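You operate a simulated robot arm through the tools that you are given. There is no shell and no other tool.

Carry out the task below with a simulated robot arm. There is one attempt and no reset: what you move stays moved.

TASK
Set the controls near the narrow steel table back top. At the end: the left cream button is switched on; the middle cream button is switched on; the far right cream button is switched on; the far left cream button is switched on; whatever was shut is shut again. Leave all else as you found it, and nothing knocked over.
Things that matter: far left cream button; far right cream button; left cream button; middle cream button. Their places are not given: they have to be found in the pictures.

It is judged by the outcome, as a careful person would: the job done as asked, and still so three seconds after it is handed in. It fails if anything else is knocked over, pushed out of place, dropped, spilled or broken.

THE ROBOT
A 7-joint arm with a two-finger parallel gripper, fixed in place. Base frame: the origin is at the foot of the arm, x ahead of it, y to its left, z up; the work surface is at about z = 0. Readings come in mm, degrees, newtons and seconds.
With the tool pointing down near the work surface it reaches from about 260 to 680 mm from the base axis. Its first joint turns from -166.0 to 166.0 degrees. Payload 2.5 kg.
The tool frame sits at the grasp point between the pads (the TCP): z along the fingers, y along the line on which they close. The tips reach 30 mm beyond it. The gripper opens to 94 mm. The fingers are 28 mm wide and 10 mm thick; the gripper's body (50 by 96 mm) begins 55 mm behind the TCP.
Orientation is that of the tool frame in the base frame, as a unit quaternion [w, x, y, z]. With the fingers straight down and closing along the base's y, the tool's x points along the base's -x, its y along +y and its z along -z.

THE INTERFACE
- The arm moves only by the tool drive_tool. Its arguments are lists of equal length, an entry for each row: "dp": the shift along the tool's x, y, z in m, a list of three; "rot": the turn, a rotation vector about the tool's x, y, z in rad, a list of three. In form: {"dp": [[dx, dy, dz], ...], "rot": [[rx, ry, rz], ...]}. A call has 1 to 20 rows; each row is the pose to reach, as a shift and turn from the pose commanded when the call began, along the tool's axes at that moment. "claw" is the closure, from 0 (fully open) to 1 (shut), set as the call begins (left out, the last holds). A row lasts 0.2 s, in which the tool goes at most 50 mm and 8.6 degrees; a call with a longer step from one row to the next is refused whole, and so is a gripper value outside its range. Where a pose cannot be reached the arm comes as near as it can. A force on the tool above 40 N (or 10 N above the force at the start of the call, whichever is more), or a blocked arm, ends the call early, and 0.2 s more pass. The fingers move at their own pace (about 72 mm/s each) and stop on an object; they squeeze with about 40 N. The grip force told is the motor's: it shows also when the fingers shut on nothing. Time passes only in rows, and 0.2 s behind the last, so rows that repeat a pose let the fingers close. It gives the time, the measured TCP pose, the force on the tool (base axes), the opening and the grip force at its end, in the units of the frame above (readings bear some noise), with the torque about the TCP (base axes, N m) and any sound that the robot's microphone picked up.
- Cameras (640 x 400 px; columns grow to the right, rows downward): "scene" is fixed at [398.7, -650.9, 605.9]; the picture's right is [-0.05, 1.00, 0.00], its down [0.83, 0.04, -0.56] and it looks along [-0.56, -0.03, -0.83] (base axes); focal length 309 px, centre (320, 200). "wrist" rides on the gripper at [76, 14, -102] in the tool frame; the picture's right is [-0.18, 0.98, 0.00], its down [-0.75, -0.14, -0.64] and it looks along [-0.63, -0.12, 0.77] (tool axes); focal length 243 px, centre (320, 200).
- grab_frame(camera): a new picture of that camera. It takes no simulated time.
- probe_pixels(camera, pixels): for up to 12 pixels [column, row] of the newest picture of that camera ("zoom" is the newest enlarged one), the place [x, y, z] in the base frame of the surface seen there, good to about 2 mm. It takes no simulated time.
- inspect(camera, box): a new picture of the part [left, top, right, bottom] of that camera's present view, enlarged. It takes no simulated time.
- sign_off(): hands the job in; it is judged then, once.

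Unless the task says otherwise, let go and move clear before handing in.

The tools are called after ">>>" as name(argument=value, ...) on one line, values as JSON. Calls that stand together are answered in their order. drive_tool: Moves the arm, as the interface text tells. Its arguments: {"type":"object","properties":{"dp":{"type":"array","items":{"type":"array","items":{"type":"number"}}},"rot":{"type":"array","items":{"type":"array","items":{"type":"number"}}},"claw":{"type":"number"}},"required":["dp","rot"]} The other tools are called the same way: grab_frame (camera) takes a picture; probe_pixels (camera, pixels) gives the place of the surface under pixels of a picture; inspect (camera, box) takes an enlarged picture of a part of a camera's view; sign_off () hands the job in.

At the start:

```text
time: 0.0
tcp_pos: [29.5, -536.5, 260.4]
tool_rot: [0.001, 0.0, 1.0, 0.001]
ft_force: [0.0, 0.2, 0.1]
moment: [0.0, -0.04, 0.03]
opening: 94.1
gripper_force: 0.1
```

scene: 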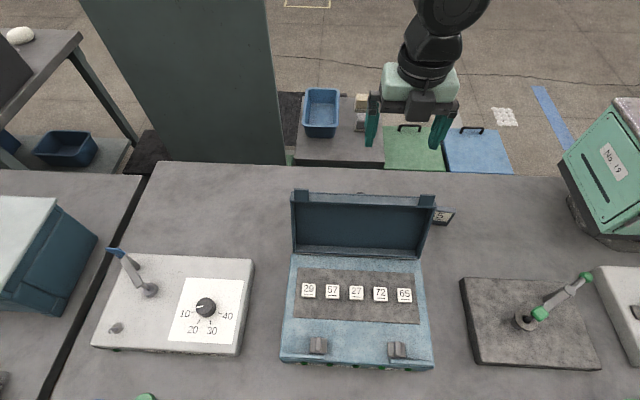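
wrist: 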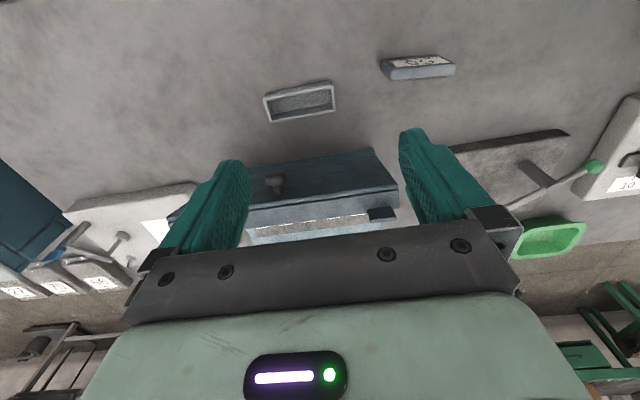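

The scene picture shows an open blue case with five cream keys (pixels ~308–404, 292), numbered, and other panels to the left and right. I'll zoom in to look closely before moving.

>>> inspect(camera="scene", box=[270, 180, 460, 380])

>>> inspect(camera="scene", box=[80, 220, 280, 400])

>>> inspect(camera="scene", box=[440, 80, 640, 400])

>>> inspect(camera="wrist", box=[0, 40, 640, 300])

```text
2.00 times, centred on (365, 280) of scene
```

zoom: 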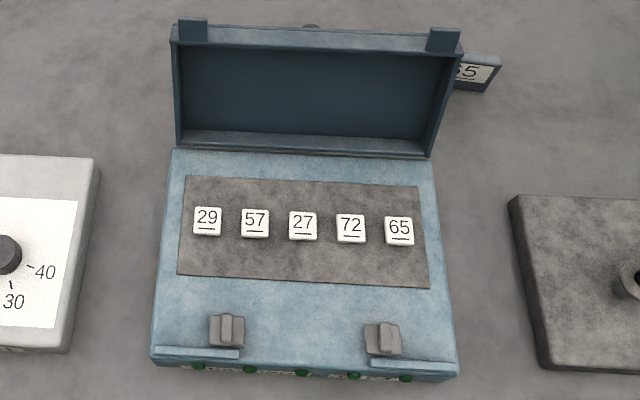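

```text
2.22 times, centred on (180, 310) of scene
```

zoom: 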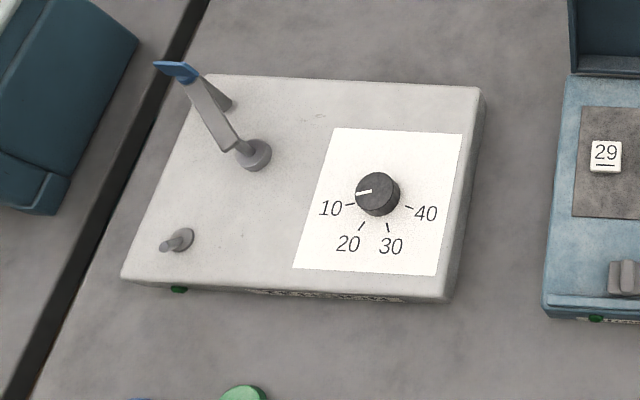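

```text
1.25 times, centred on (540, 240) of scene
```

zoom: 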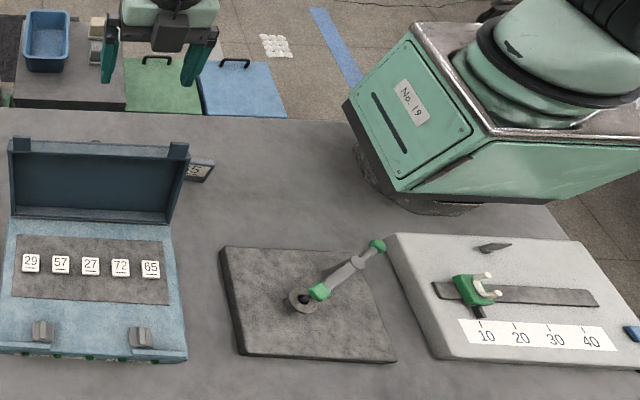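

```text
1.00 times, centred on (320, 170) of wrist (not enlarged: the box is as wide or as high as the picture)
```

zoom: 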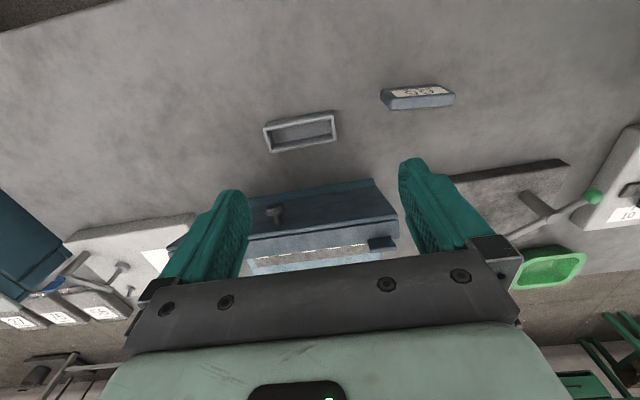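

The case holds five cream keys (29, 57, 27, 72, 65) that read upright from the scene camera, and the panels seem to carry front labels and lamps. I'll zoom into more of both views to be sure which panel is meant.

>>> inspect(camera="scene", box=[270, 320, 450, 400])

>>> inspect(camera="scene", box=[0, 0, 160, 100])

>>> inspect(camera="scene", box=[0, 120, 160, 400])

>>> inspect(camera="wrist", box=[0, 180, 160, 340])

>>> inspect(camera="wrist", box=[160, 120, 420, 260])

>>> inspect(camera="scene", box=[280, 70, 520, 220])

```text
3.56 times, centred on (360, 360) of scene
```

zoom: 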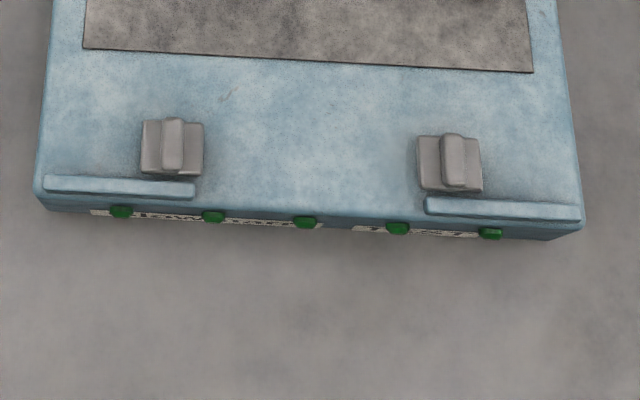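

```text
4.00 times, centred on (80, 50) of scene
```

zoom: 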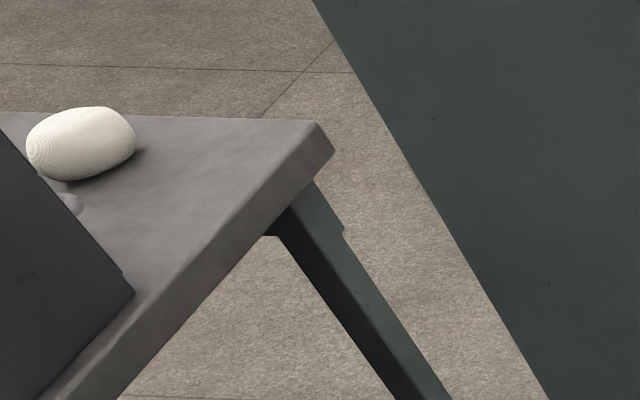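

```text
1.43 times, centred on (80, 260) of scene
```

zoom: 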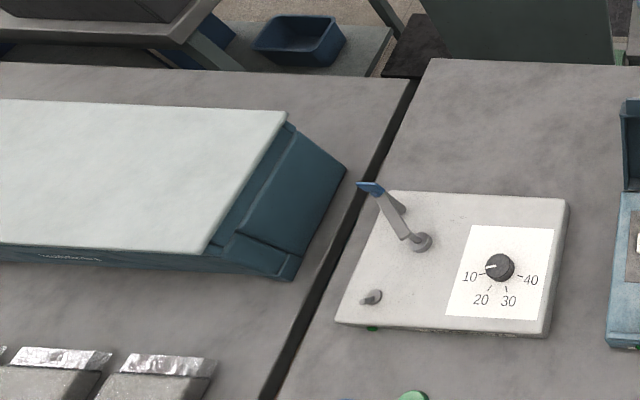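

```text
2.50 times, centred on (80, 260) of wrist
```

zoom: 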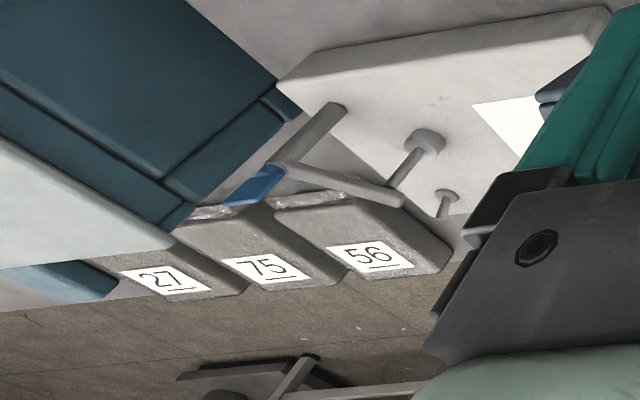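

```text
2.46 times, centred on (290, 190) of wrist
```

zoom: 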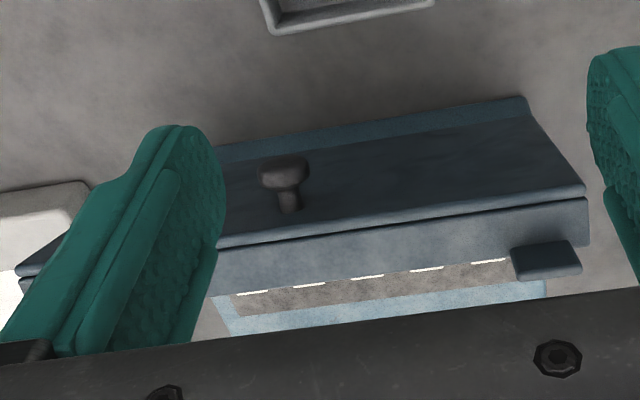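

```text
2.67 times, centred on (400, 145) of scene
```

zoom: 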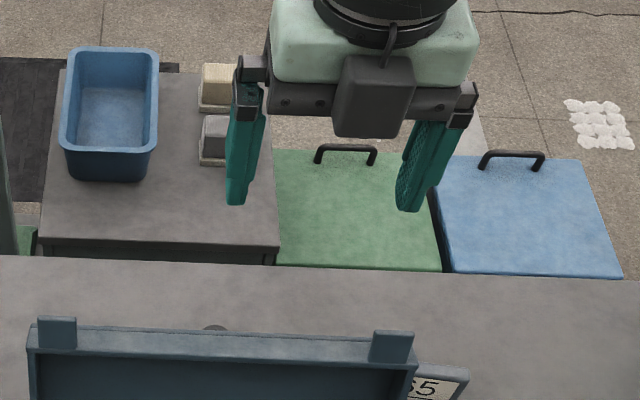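

Five keys sit in the open case with green lamps on its front edge; behind the table there are also a lower table and some blocks (scene ~361,102). I'll probe geometry for the case and these other things.

>>> grab_frame(camera="scene")

>>> probe_pixels(camera="scene", pixels=[[308, 291], [332, 292], [356, 293], [380, 294], [404, 295], [320, 275], [300, 345], [318, 345], [397, 350], [360, 240], [360, 196], [361, 102]])

>>> probe_pixels(camera="scene", pixels=[[361, 122], [320, 110], [410, 150], [480, 150], [300, 195], [427, 200], [295, 250], [420, 255], [360, 180], [283, 358], [430, 365], [360, 385]])

>>> probe_pixels(camera="scene", pixels=[[40, 215], [20, 40], [200, 80], [206, 306], [110, 252], [150, 290], [520, 320], [587, 277], [600, 170], [444, 216], [145, 398], [65, 150]])

```text
taken
```

scene: 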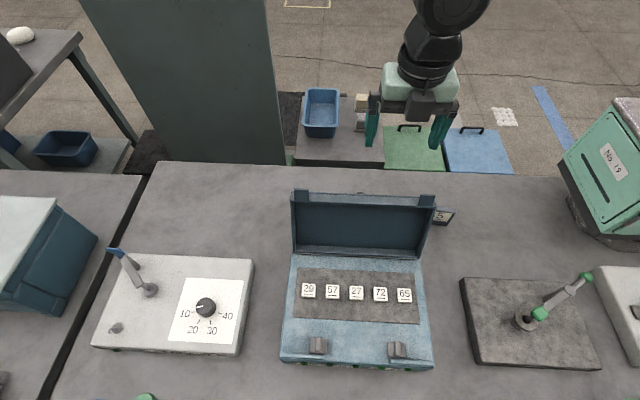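

```text
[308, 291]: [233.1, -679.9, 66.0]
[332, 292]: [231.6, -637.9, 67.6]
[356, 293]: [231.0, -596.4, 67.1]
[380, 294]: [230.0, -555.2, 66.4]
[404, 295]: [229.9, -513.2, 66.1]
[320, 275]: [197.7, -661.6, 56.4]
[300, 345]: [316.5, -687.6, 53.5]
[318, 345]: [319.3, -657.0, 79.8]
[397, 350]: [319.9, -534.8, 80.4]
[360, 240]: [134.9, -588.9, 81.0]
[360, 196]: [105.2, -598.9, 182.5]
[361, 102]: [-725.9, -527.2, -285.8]
```

```text
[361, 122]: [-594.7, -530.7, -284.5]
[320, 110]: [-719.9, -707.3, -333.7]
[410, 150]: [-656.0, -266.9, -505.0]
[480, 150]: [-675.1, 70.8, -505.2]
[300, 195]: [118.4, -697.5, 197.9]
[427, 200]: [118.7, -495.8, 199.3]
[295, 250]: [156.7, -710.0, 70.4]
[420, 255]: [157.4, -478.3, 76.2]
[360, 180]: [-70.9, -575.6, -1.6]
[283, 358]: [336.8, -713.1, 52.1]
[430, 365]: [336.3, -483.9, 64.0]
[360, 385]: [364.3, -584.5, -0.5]
```

```text
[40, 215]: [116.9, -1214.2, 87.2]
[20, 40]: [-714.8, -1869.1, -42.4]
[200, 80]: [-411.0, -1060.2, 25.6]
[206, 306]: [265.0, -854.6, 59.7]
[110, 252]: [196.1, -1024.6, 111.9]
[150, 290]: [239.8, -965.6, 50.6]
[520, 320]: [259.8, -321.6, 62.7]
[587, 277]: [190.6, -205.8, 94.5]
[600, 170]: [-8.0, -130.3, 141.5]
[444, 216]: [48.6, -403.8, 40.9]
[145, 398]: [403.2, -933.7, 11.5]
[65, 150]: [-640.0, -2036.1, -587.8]
```

The five keys lie at x≈231, y≈-680…-513, tops at z≈67, with 42 mm spacing. I'll zoom in tight on the keys and the front lamps to read their present on/off state.

>>> inspect(camera="scene", box=[296, 276, 360, 316])

>>> inspect(camera="scene", box=[350, 276, 414, 316])

>>> inspect(camera="scene", box=[290, 350, 354, 390])

>>> inspect(camera="scene", box=[354, 350, 418, 390])

>>> inspect(camera="scene", box=[430, 195, 470, 230])

```text
10.00 times, centred on (328, 296) of scene
```

zoom: 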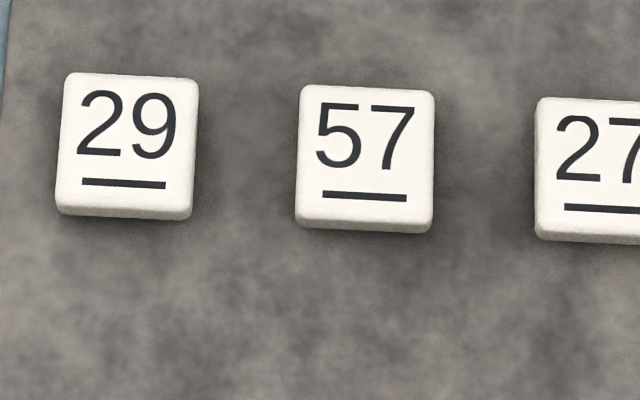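

```text
10.00 times, centred on (382, 296) of scene
```

zoom: 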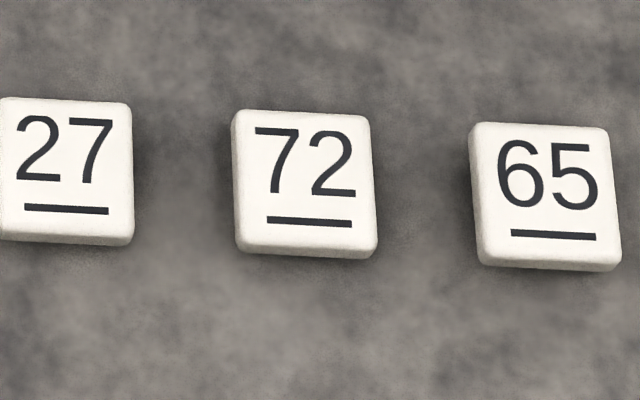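

```text
10.00 times, centred on (322, 370) of scene
```

zoom: 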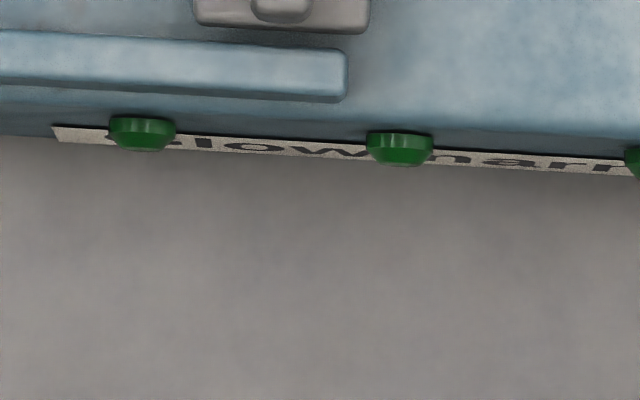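

```text
10.00 times, centred on (386, 370) of scene
```

zoom: 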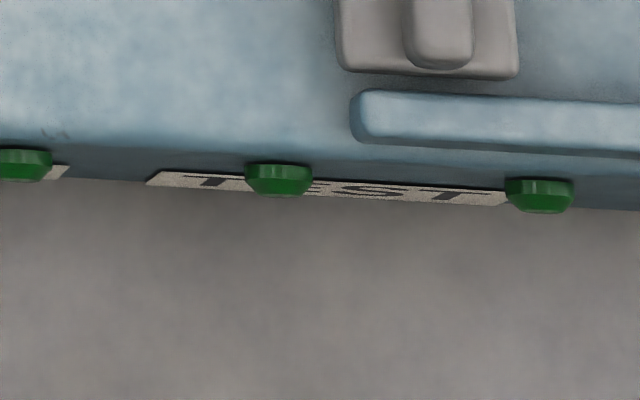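

```text
11.43 times, centred on (450, 212) of scene
```

zoom: 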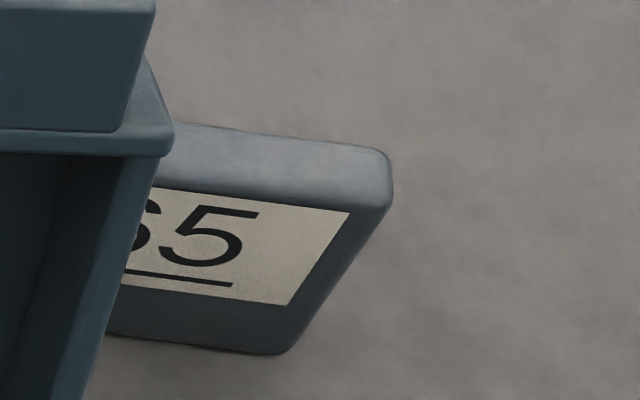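

The case's front label and key numbers face the scene camera, so far left = 29 (x≈233, y≈-680) and far right = 65 (y≈-513); all five lamps look the same dark green. I'll close the claw, rise, and move above the case while turning the tool 90° so the wrist camera stays clear of the open lid.

>>> drive_tool(dp=[[0, 0, -0.04], [0, 0, -0.08], [0, 0, -0.1], [-0.02, 0, -0.1], [-0.04, 0, -0.1], [-0.06, 0, -0.1], [-0.08, 0, -0.1], [-0.1, 0, -0.1], [-0.12, 0, -0.1], [-0.14, 0, -0.1], [-0.16, 0, -0.1], [-0.18, 0, -0.1], [-0.2, 0, -0.1], [-0.2, 0, -0.1]], rot=[[0, 0, 0], [0, 0, 0], [0, 0, -0.1428], [0, 0, -0.2856], [0, 0, -0.4284], [0, 0, -0.5712], [0, 0, -0.714], [0, 0, -0.8568], [0, 0, -0.9996], [0, 0, -1.1424], [0, 0, -1.2852], [0, 0, -1.428], [0, 0, -1.5708], [0, 0, -1.5708]], claw=1)

```text
time: 3.0
tcp_pos: [230.0, -536.3, 360.5]
tool_rot: [0.0, 0.708, -0.706, 0.0]
ft_force: [0.0, 0.3, -0.1]
moment: [-0.01, 0.01, 0.04]
opening: 0.1
gripper_force: 32.6
```

The tool is now at (230, -536, 360) with tool x along base -y and the claw shut. I'll look with both cameras.

>>> grab_frame(camera="scene")

>>> grab_frame(camera="wrist")

```text
taken
```

scene: 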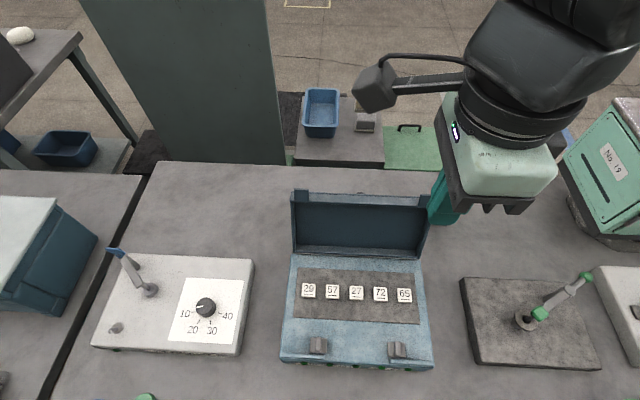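

```text
taken
```

wrist: 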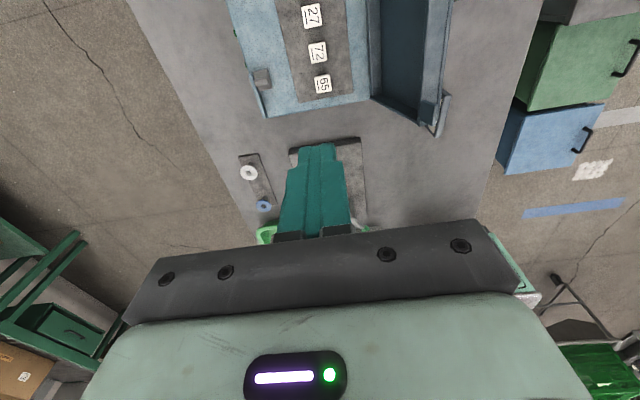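

The arm is clear of the lid, and the case is unchanged. I'll go over the far right key (65) at about (230, -513) and descend to a safe height (tips at z≈120).

>>> drive_tool(dp=[[-0.0233, 0, 0.0], [-0.0233, 0, 0.04], [-0.0233, 0, 0.08], [-0.0233, 0, 0.12], [-0.0233, 0, 0.16], [-0.0233, 0, 0.2], [-0.0233, 0, 0.225], [-0.0233, 0, 0.225]], rot=[[0, 0, 0], [0, 0, 0], [0, 0, 0], [0, 0, 0], [0, 0, 0], [0, 0, 0], [0, 0, 0], [0, 0, 0]], claw=1)

>>> grab_frame(camera="scene")

>>> grab_frame(camera="wrist")

```text
time: 4.8
tcp_pos: [229.6, -514.2, 135.0]
tool_rot: [0.0, -0.706, 0.708, 0.0]
ft_force: [-0.9, -0.3, 0.1]
moment: [-0.01, -0.01, -0.01]
opening: 0.2
gripper_force: 32.9
```

```text
taken
```

scene: 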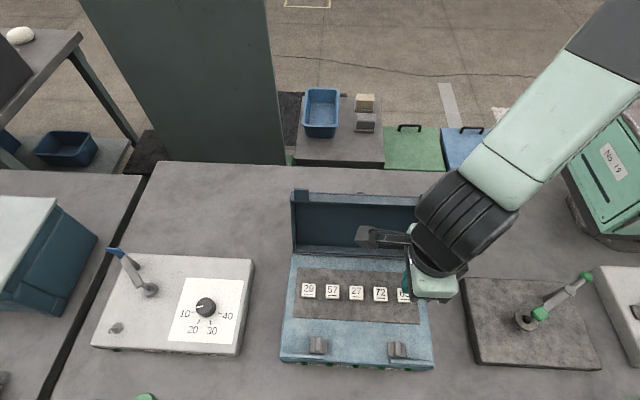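

```text
taken
```

wrist: 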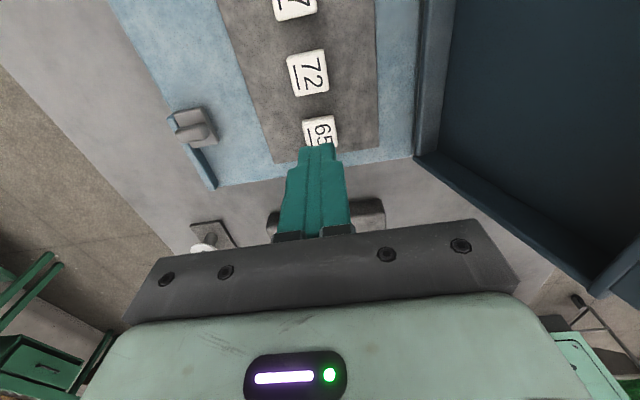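

The tips (z≈105) are centred over key 65 in the wrist view (~318,135). I'll lower slowly and press, watching the force and the sound.

>>> drive_tool(dp=[[0, 0, 0.02], [0, 0, 0.033], [0, 0, 0.036], [0, 0, 0.038], [0, 0, 0.04], [0, 0, 0.042]], rot=[[0, 0, 0], [0, 0, 0], [0, 0, 0], [0, 0, 0], [0, 0, 0], [0, 0, 0]], claw=1)

>>> inspect(camera="scene", box=[290, 330, 450, 390])

```text
time: 6.2
tcp_pos: [230.9, -513.9, 93.7]
tool_rot: [0.0, 0.708, -0.706, 0.0]
ft_force: [-1.1, 4.6, 8.9]
moment: [0.15, 0.01, -0.02]
opening: 0.0
gripper_force: 33.2
heard: click
```

```text
4.00 times, centred on (370, 360) of scene
```

zoom: 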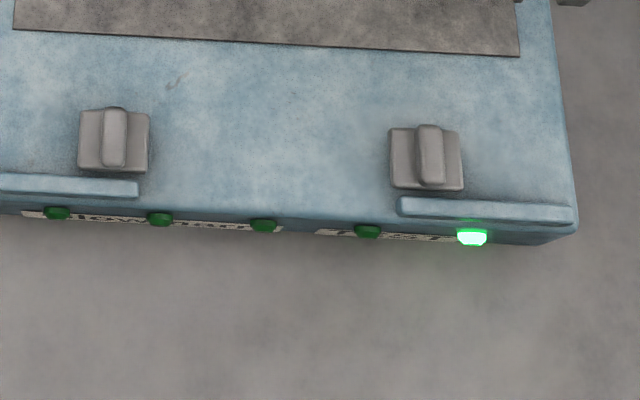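

A click was heard at 8.9 N and the far right lamp (zoom 472,237) is now lit bright green. I'll lift off and check that it stays lit once released.

>>> drive_tool(dp=[[0, 0, -0.01], [0, 0, -0.03], [0, 0, -0.045], [0, 0, -0.045]], rot=[[0, 0, 0], [0, 0, 0], [0, 0, 0], [0, 0, 0]], claw=1)

>>> inspect(camera="scene", box=[270, 180, 460, 390])

```text
time: 7.2
tcp_pos: [230.4, -513.7, 138.2]
tool_rot: [0.0, -0.707, 0.708, -0.001]
ft_force: [0.4, -0.8, 0.3]
moment: [0.0, -0.02, -0.01]
opening: 0.2
gripper_force: 33.1
```

```text
1.90 times, centred on (365, 285) of scene
```

zoom: 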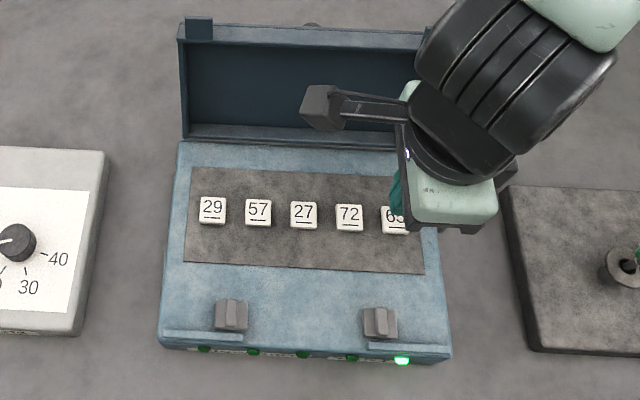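

The lamp stays lit after release. Next is the middle key (27) at about (230, -596); I'll slide over at this height and check alignment.

>>> drive_tool(dp=[[0.02, 0, 0], [0.045, 0, 0], [0.07, 0, 0], [0.082, 0, 0], [0.082, 0, 0]], rot=[[0, 0, 0], [0, 0, 0], [0, 0, 0], [0, 0, 0], [0, 0, 0]], claw=1)

>>> grab_frame(camera="wrist")

>>> grab_frame(camera="scene")

```text
time: 8.4
tcp_pos: [231.0, -595.9, 137.5]
tool_rot: [-0.001, 0.708, -0.707, 0.001]
ft_force: [-0.3, 0.3, -0.6]
moment: [-0.03, -0.03, -0.01]
opening: 0.0
gripper_force: 32.6
```

```text
taken
```

wrist: 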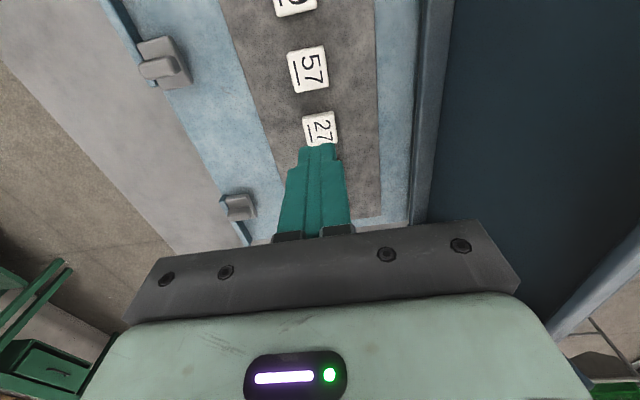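

```text
taken
```

scene: 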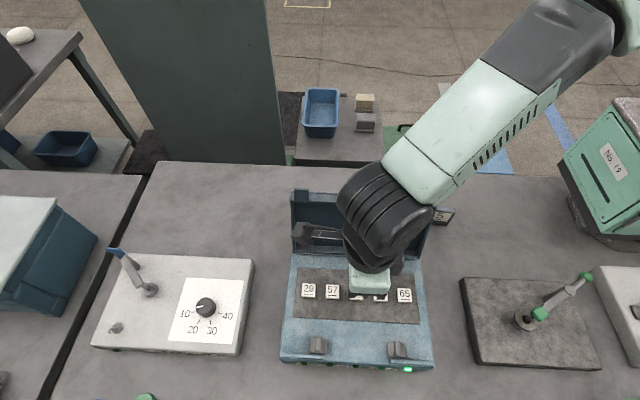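

The tips are lined up over key 27 (wrist ~320,130). I'll check how far the arm's wrist is from the open lid before pressing.

>>> probe_pixels(camera="scene", pixels=[[390, 240], [360, 255], [345, 230], [345, 205], [360, 190], [400, 180], [430, 190], [425, 210], [400, 262], [315, 232], [300, 232]])

>>> inspect(camera="scene", box=[270, 150, 460, 310])

```text
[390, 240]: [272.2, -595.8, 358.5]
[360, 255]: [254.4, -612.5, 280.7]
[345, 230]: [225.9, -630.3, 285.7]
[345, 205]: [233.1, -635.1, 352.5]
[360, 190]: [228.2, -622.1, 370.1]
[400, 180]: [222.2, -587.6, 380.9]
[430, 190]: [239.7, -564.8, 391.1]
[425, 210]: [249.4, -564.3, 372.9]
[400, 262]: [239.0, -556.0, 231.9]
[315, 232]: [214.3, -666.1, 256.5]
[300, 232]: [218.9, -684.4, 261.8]
```

```text
2.50 times, centred on (365, 230) of scene
```

zoom: 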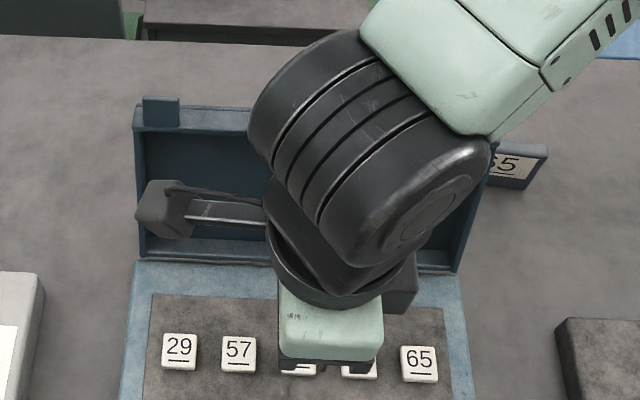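

The wrist sits at x≈220–270, z>230, well away from the lid (x<135, z≤200). I'll press the middle key.

>>> drive_tool(dp=[[0, 0, 0.02], [0, 0, 0.035], [0, 0, 0.038], [0, 0, 0.04], [0, 0, 0.042], [0, 0, 0.0443]], rot=[[0, 0, 0], [0, 0, 0], [0, 0, 0], [0, 0, 0], [0, 0, 0], [0, 0, 0]], claw=1)

>>> inspect(camera="scene", box=[290, 330, 450, 390])

```text
time: 9.8
tcp_pos: [229.9, -595.7, 95.3]
tool_rot: [-0.001, 0.707, -0.707, 0.0]
ft_force: [-1.4, 4.3, 7.6]
moment: [0.11, 0.04, 0.01]
opening: 0.1
gripper_force: 33.4
heard: click
```

```text
4.00 times, centred on (370, 360) of scene
```

zoom: 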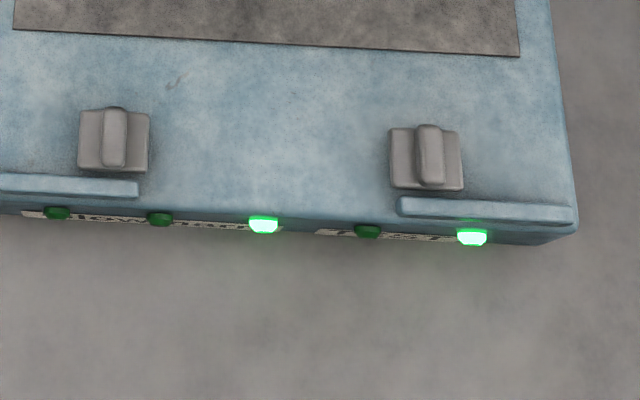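

The middle lamp (zoom 263,225) is lit after a click, and the far right lamp is still lit. I'll lift off and move over to the left key (57) at about (230.5, -637).

>>> drive_tool(dp=[[0, 0, -0.01], [0, 0, -0.03], [0, 0, -0.0443], [0.02, 0, -0.0443], [0.0415, 0, -0.0443], [0.0415, 0, -0.0443]], rot=[[0, 0, 0], [0, 0, 0], [0, 0, 0], [0, 0, 0], [0, 0, 0], [0, 0, 0]], claw=1)

>>> grab_frame(camera="wrist")

>>> grab_frame(camera="scene")

```text
time: 11.2
tcp_pos: [230.2, -636.7, 137.1]
tool_rot: [0.0, -0.706, 0.708, 0.001]
ft_force: [0.2, 0.2, -0.3]
moment: [0.01, 0.02, 0.03]
opening: 0.0
gripper_force: 33.0
```

```text
taken
```

wrist: 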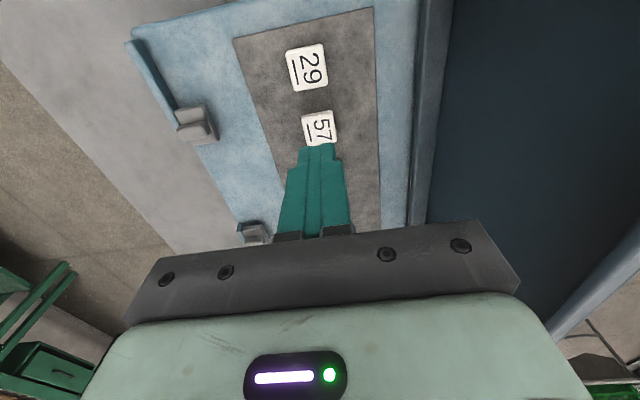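

```text
taken
```

scene: 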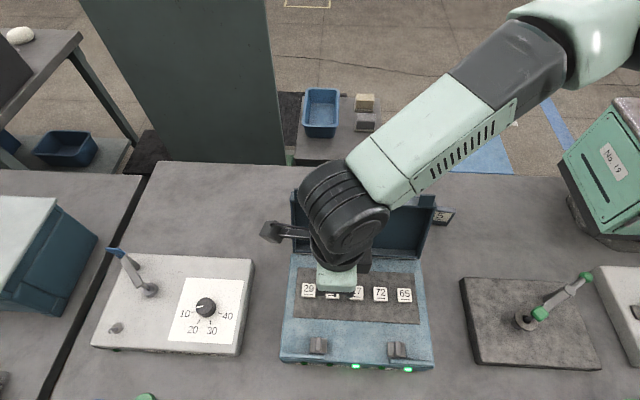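

The tips are aligned with key 57 (wrist ~319,130), and both lamps stay lit. I'll press the left key.

>>> drive_tool(dp=[[0, 0, 0.02], [0, 0, 0.035], [0, 0, 0.038], [0, 0, 0.04], [0, 0, 0.042], [0, 0, 0.0443]], rot=[[0, 0, 0], [0, 0, 0], [0, 0, 0], [0, 0, 0], [0, 0, 0], [0, 0, 0]], claw=1)

>>> inspect(camera="scene", box=[290, 330, 450, 390])

```text
time: 12.6
tcp_pos: [230.2, -636.3, 93.5]
tool_rot: [0.0, 0.707, -0.707, 0.0]
ft_force: [-2.5, 3.0, 8.0]
moment: [0.12, 0.07, 0.02]
opening: 0.0
gripper_force: 32.6
heard: click
```

```text
4.00 times, centred on (370, 360) of scene
```

zoom: 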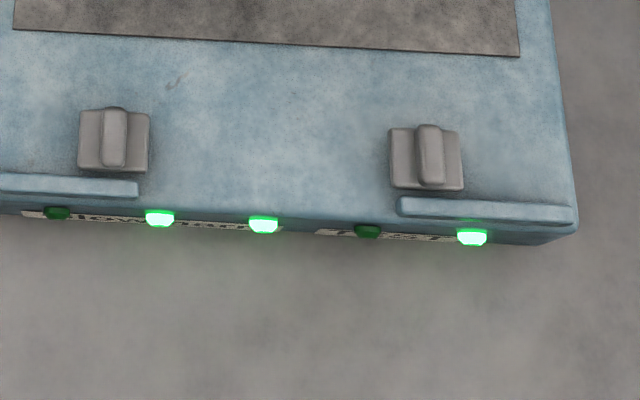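

The left lamp (zoom 160,219) is now lit along with the middle and far right lamps. I'll lift and move to the far left key (29) at about (230.5, -679).

>>> drive_tool(dp=[[0, 0, -0.01], [0, 0, -0.03], [0, 0, -0.0443], [0.02, 0, -0.0443], [0.0418, 0, -0.0443], [0.0418, 0, -0.0443]], rot=[[0, 0, 0], [0, 0, 0], [0, 0, 0], [0, 0, 0], [0, 0, 0], [0, 0, 0]], claw=1)

>>> grab_frame(camera="wrist")

>>> grab_frame(camera="scene")

```text
time: 14.0
tcp_pos: [231.5, -677.8, 137.8]
tool_rot: [0.0, 0.708, -0.707, 0.0]
ft_force: [0.2, -0.4, -0.5]
moment: [-0.02, 0.02, 0.0]
opening: 0.0
gripper_force: 32.9
```

```text
taken
```

wrist: 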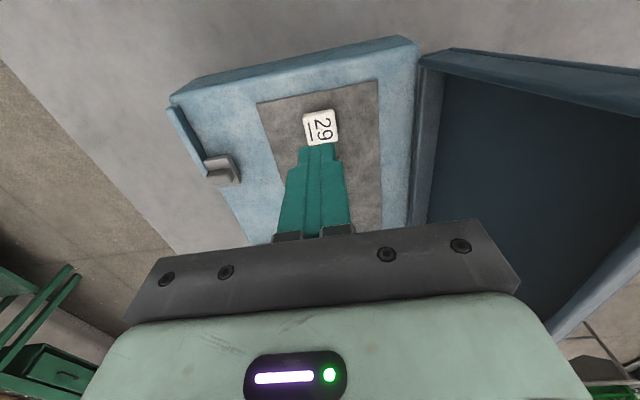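

```text
taken
```

scene: 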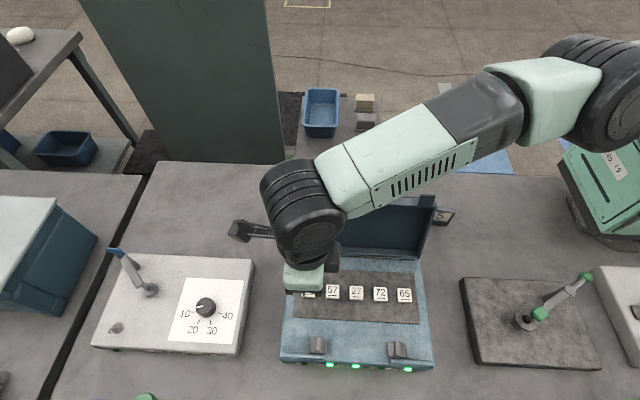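

The tool reached (231, -678) with orientation held, and key 29 is right under the tips (wrist ~320,127). I'll press the far left key.

>>> drive_tool(dp=[[0, 0, 0.02], [0, 0, 0.035], [0, 0, 0.038], [0, 0, 0.04], [0, 0, 0.042], [0, 0, 0.0443]], rot=[[0, 0, 0], [0, 0, 0], [0, 0, 0], [0, 0, 0], [0, 0, 0], [0, 0, 0]], claw=1)

>>> inspect(camera="scene", box=[290, 330, 450, 390])

```text
time: 15.4
tcp_pos: [230.4, -678.7, 94.3]
tool_rot: [0.0, 0.707, -0.707, 0.0]
ft_force: [0.2, 2.0, 6.5]
moment: [0.12, -0.01, -0.04]
opening: 0.0
gripper_force: 33.5
heard: click
```

```text
4.00 times, centred on (370, 360) of scene
```

zoom: 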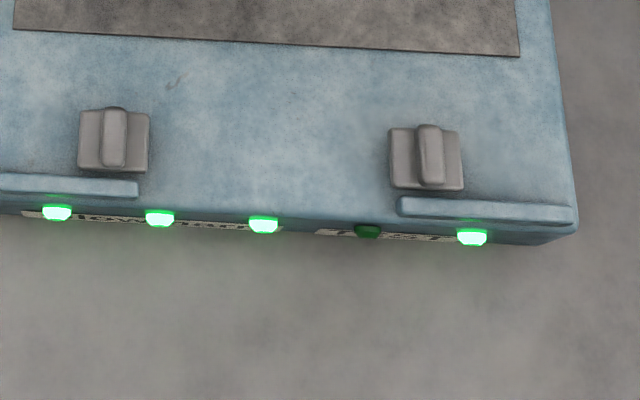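

The far left lamp (zoom 57,212) is lit, so four lamps are on and only the "right" key (72) is off, as wanted. I'll rise straight up and move clear.

>>> drive_tool(dp=[[0, 0, -0.01], [0, 0, -0.03], [0, 0, -0.07], [0, 0, -0.11], [0, 0, -0.15], [0, 0, -0.19], [0, 0, -0.23], [-0.03, 0, -0.26], [-0.07, 0, -0.265], [-0.11, 0, -0.265], [-0.14, 0, -0.265], [-0.14, 0, -0.265]], rot=[[0, 0, 0], [0, 0, 0], [0, 0, 0], [0, 0, 0], [0, 0, 0], [0, 0, 0], [0, 0, 0], [0, 0, 0], [0, 0, 0], [0, 0, 0], [0, 0, 0], [0, 0, 0]], claw=1)

>>> grab_frame(camera="scene")

>>> inspect(camera="scene", box=[270, 180, 460, 390])

```text
time: 18.0
tcp_pos: [260.3, -634.9, 384.9]
tool_rot: [-0.001, 0.707, -0.707, -0.001]
ft_force: [0.8, 0.4, -0.5]
moment: [0.01, 0.01, -0.03]
opening: 0.0
gripper_force: 32.9
out of reach, approached as far as the arm can: row 7, 8, 9, 10, 11, 12
```

```text
taken
```

scene: 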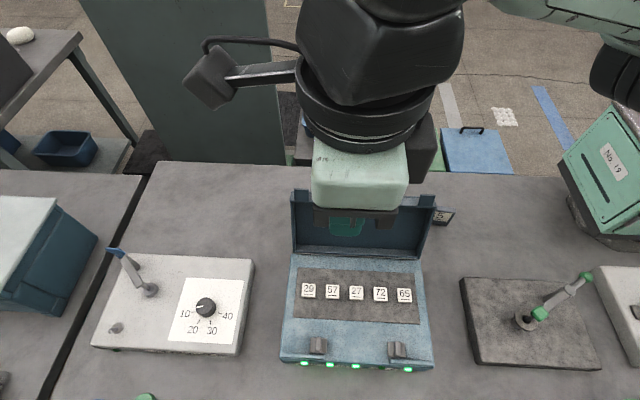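

```text
1.90 times, centred on (365, 285) of scene
```

zoom: 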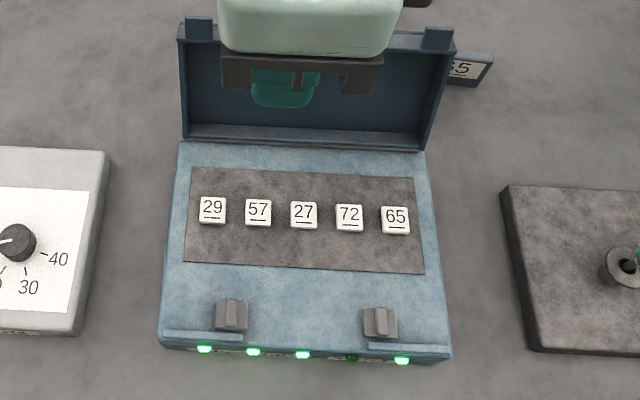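

All four wanted lamps (scene ~304, 330, 355, 408 at row 366) are lit, 72's lamp is dark, and everything else looks unmoved; the arm stopped clear at z≈385. I'll hold briefly to confirm things are steady.

>>> drive_tool(dp=[[0, 0, 0], [0, 0, 0], [0, 0, 0], [0, 0, 0], [0, 0, 0]], rot=[[0, 0, 0], [0, 0, 0], [0, 0, 0], [0, 0, 0], [0, 0, 0]])

>>> grab_frame(camera="scene")

>>> grab_frame(camera="wrist")

```text
time: 19.2
tcp_pos: [260.1, -634.9, 383.3]
tool_rot: [0.0, 0.707, -0.707, 0.0]
ft_force: [-0.1, -0.6, 0.6]
moment: [0.02, -0.02, 0.03]
opening: 0.0
gripper_force: 32.6
```

```text
taken
```

scene: 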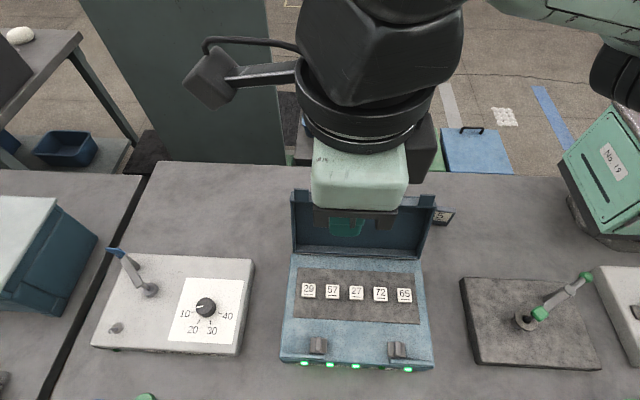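

```text
taken
```

wrist: 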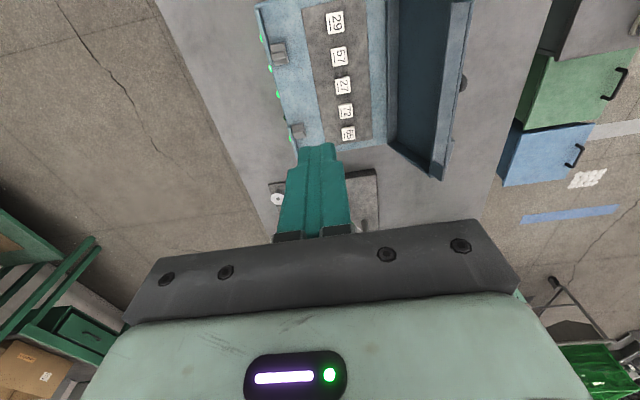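

The arm is at rest well above the case, touching nothing. The far left, left, middle and far right lamps are steadily lit, the right key is off, and the lid and all other items are as found, so I'm handing in.

>>> sign_off()

```text
The job is handed in.
```

The far left (29), left (57), middle (27) and far right (65) cream buttons are switched on, and the job is handed in. Each one clicked when pressed, and its green lamp on the front of the blue case was still lit in the last pictures.

- **Which side is left:** I took left and right as the key numbers read from the front of the case. That leaves the right button (72) off, as I found it.
- **Lid:** The case lid was open at the start, so I left it open. I didn't open anything, so there was nothing to shut again.
- **Everything else:** Nothing else looked moved or knocked over in the last pictures.
- **Arm position:** On the way out, the arm couldn't reach the spot I had aimed for. It is now at rest about 385 mm up, above the case and touching nothing.
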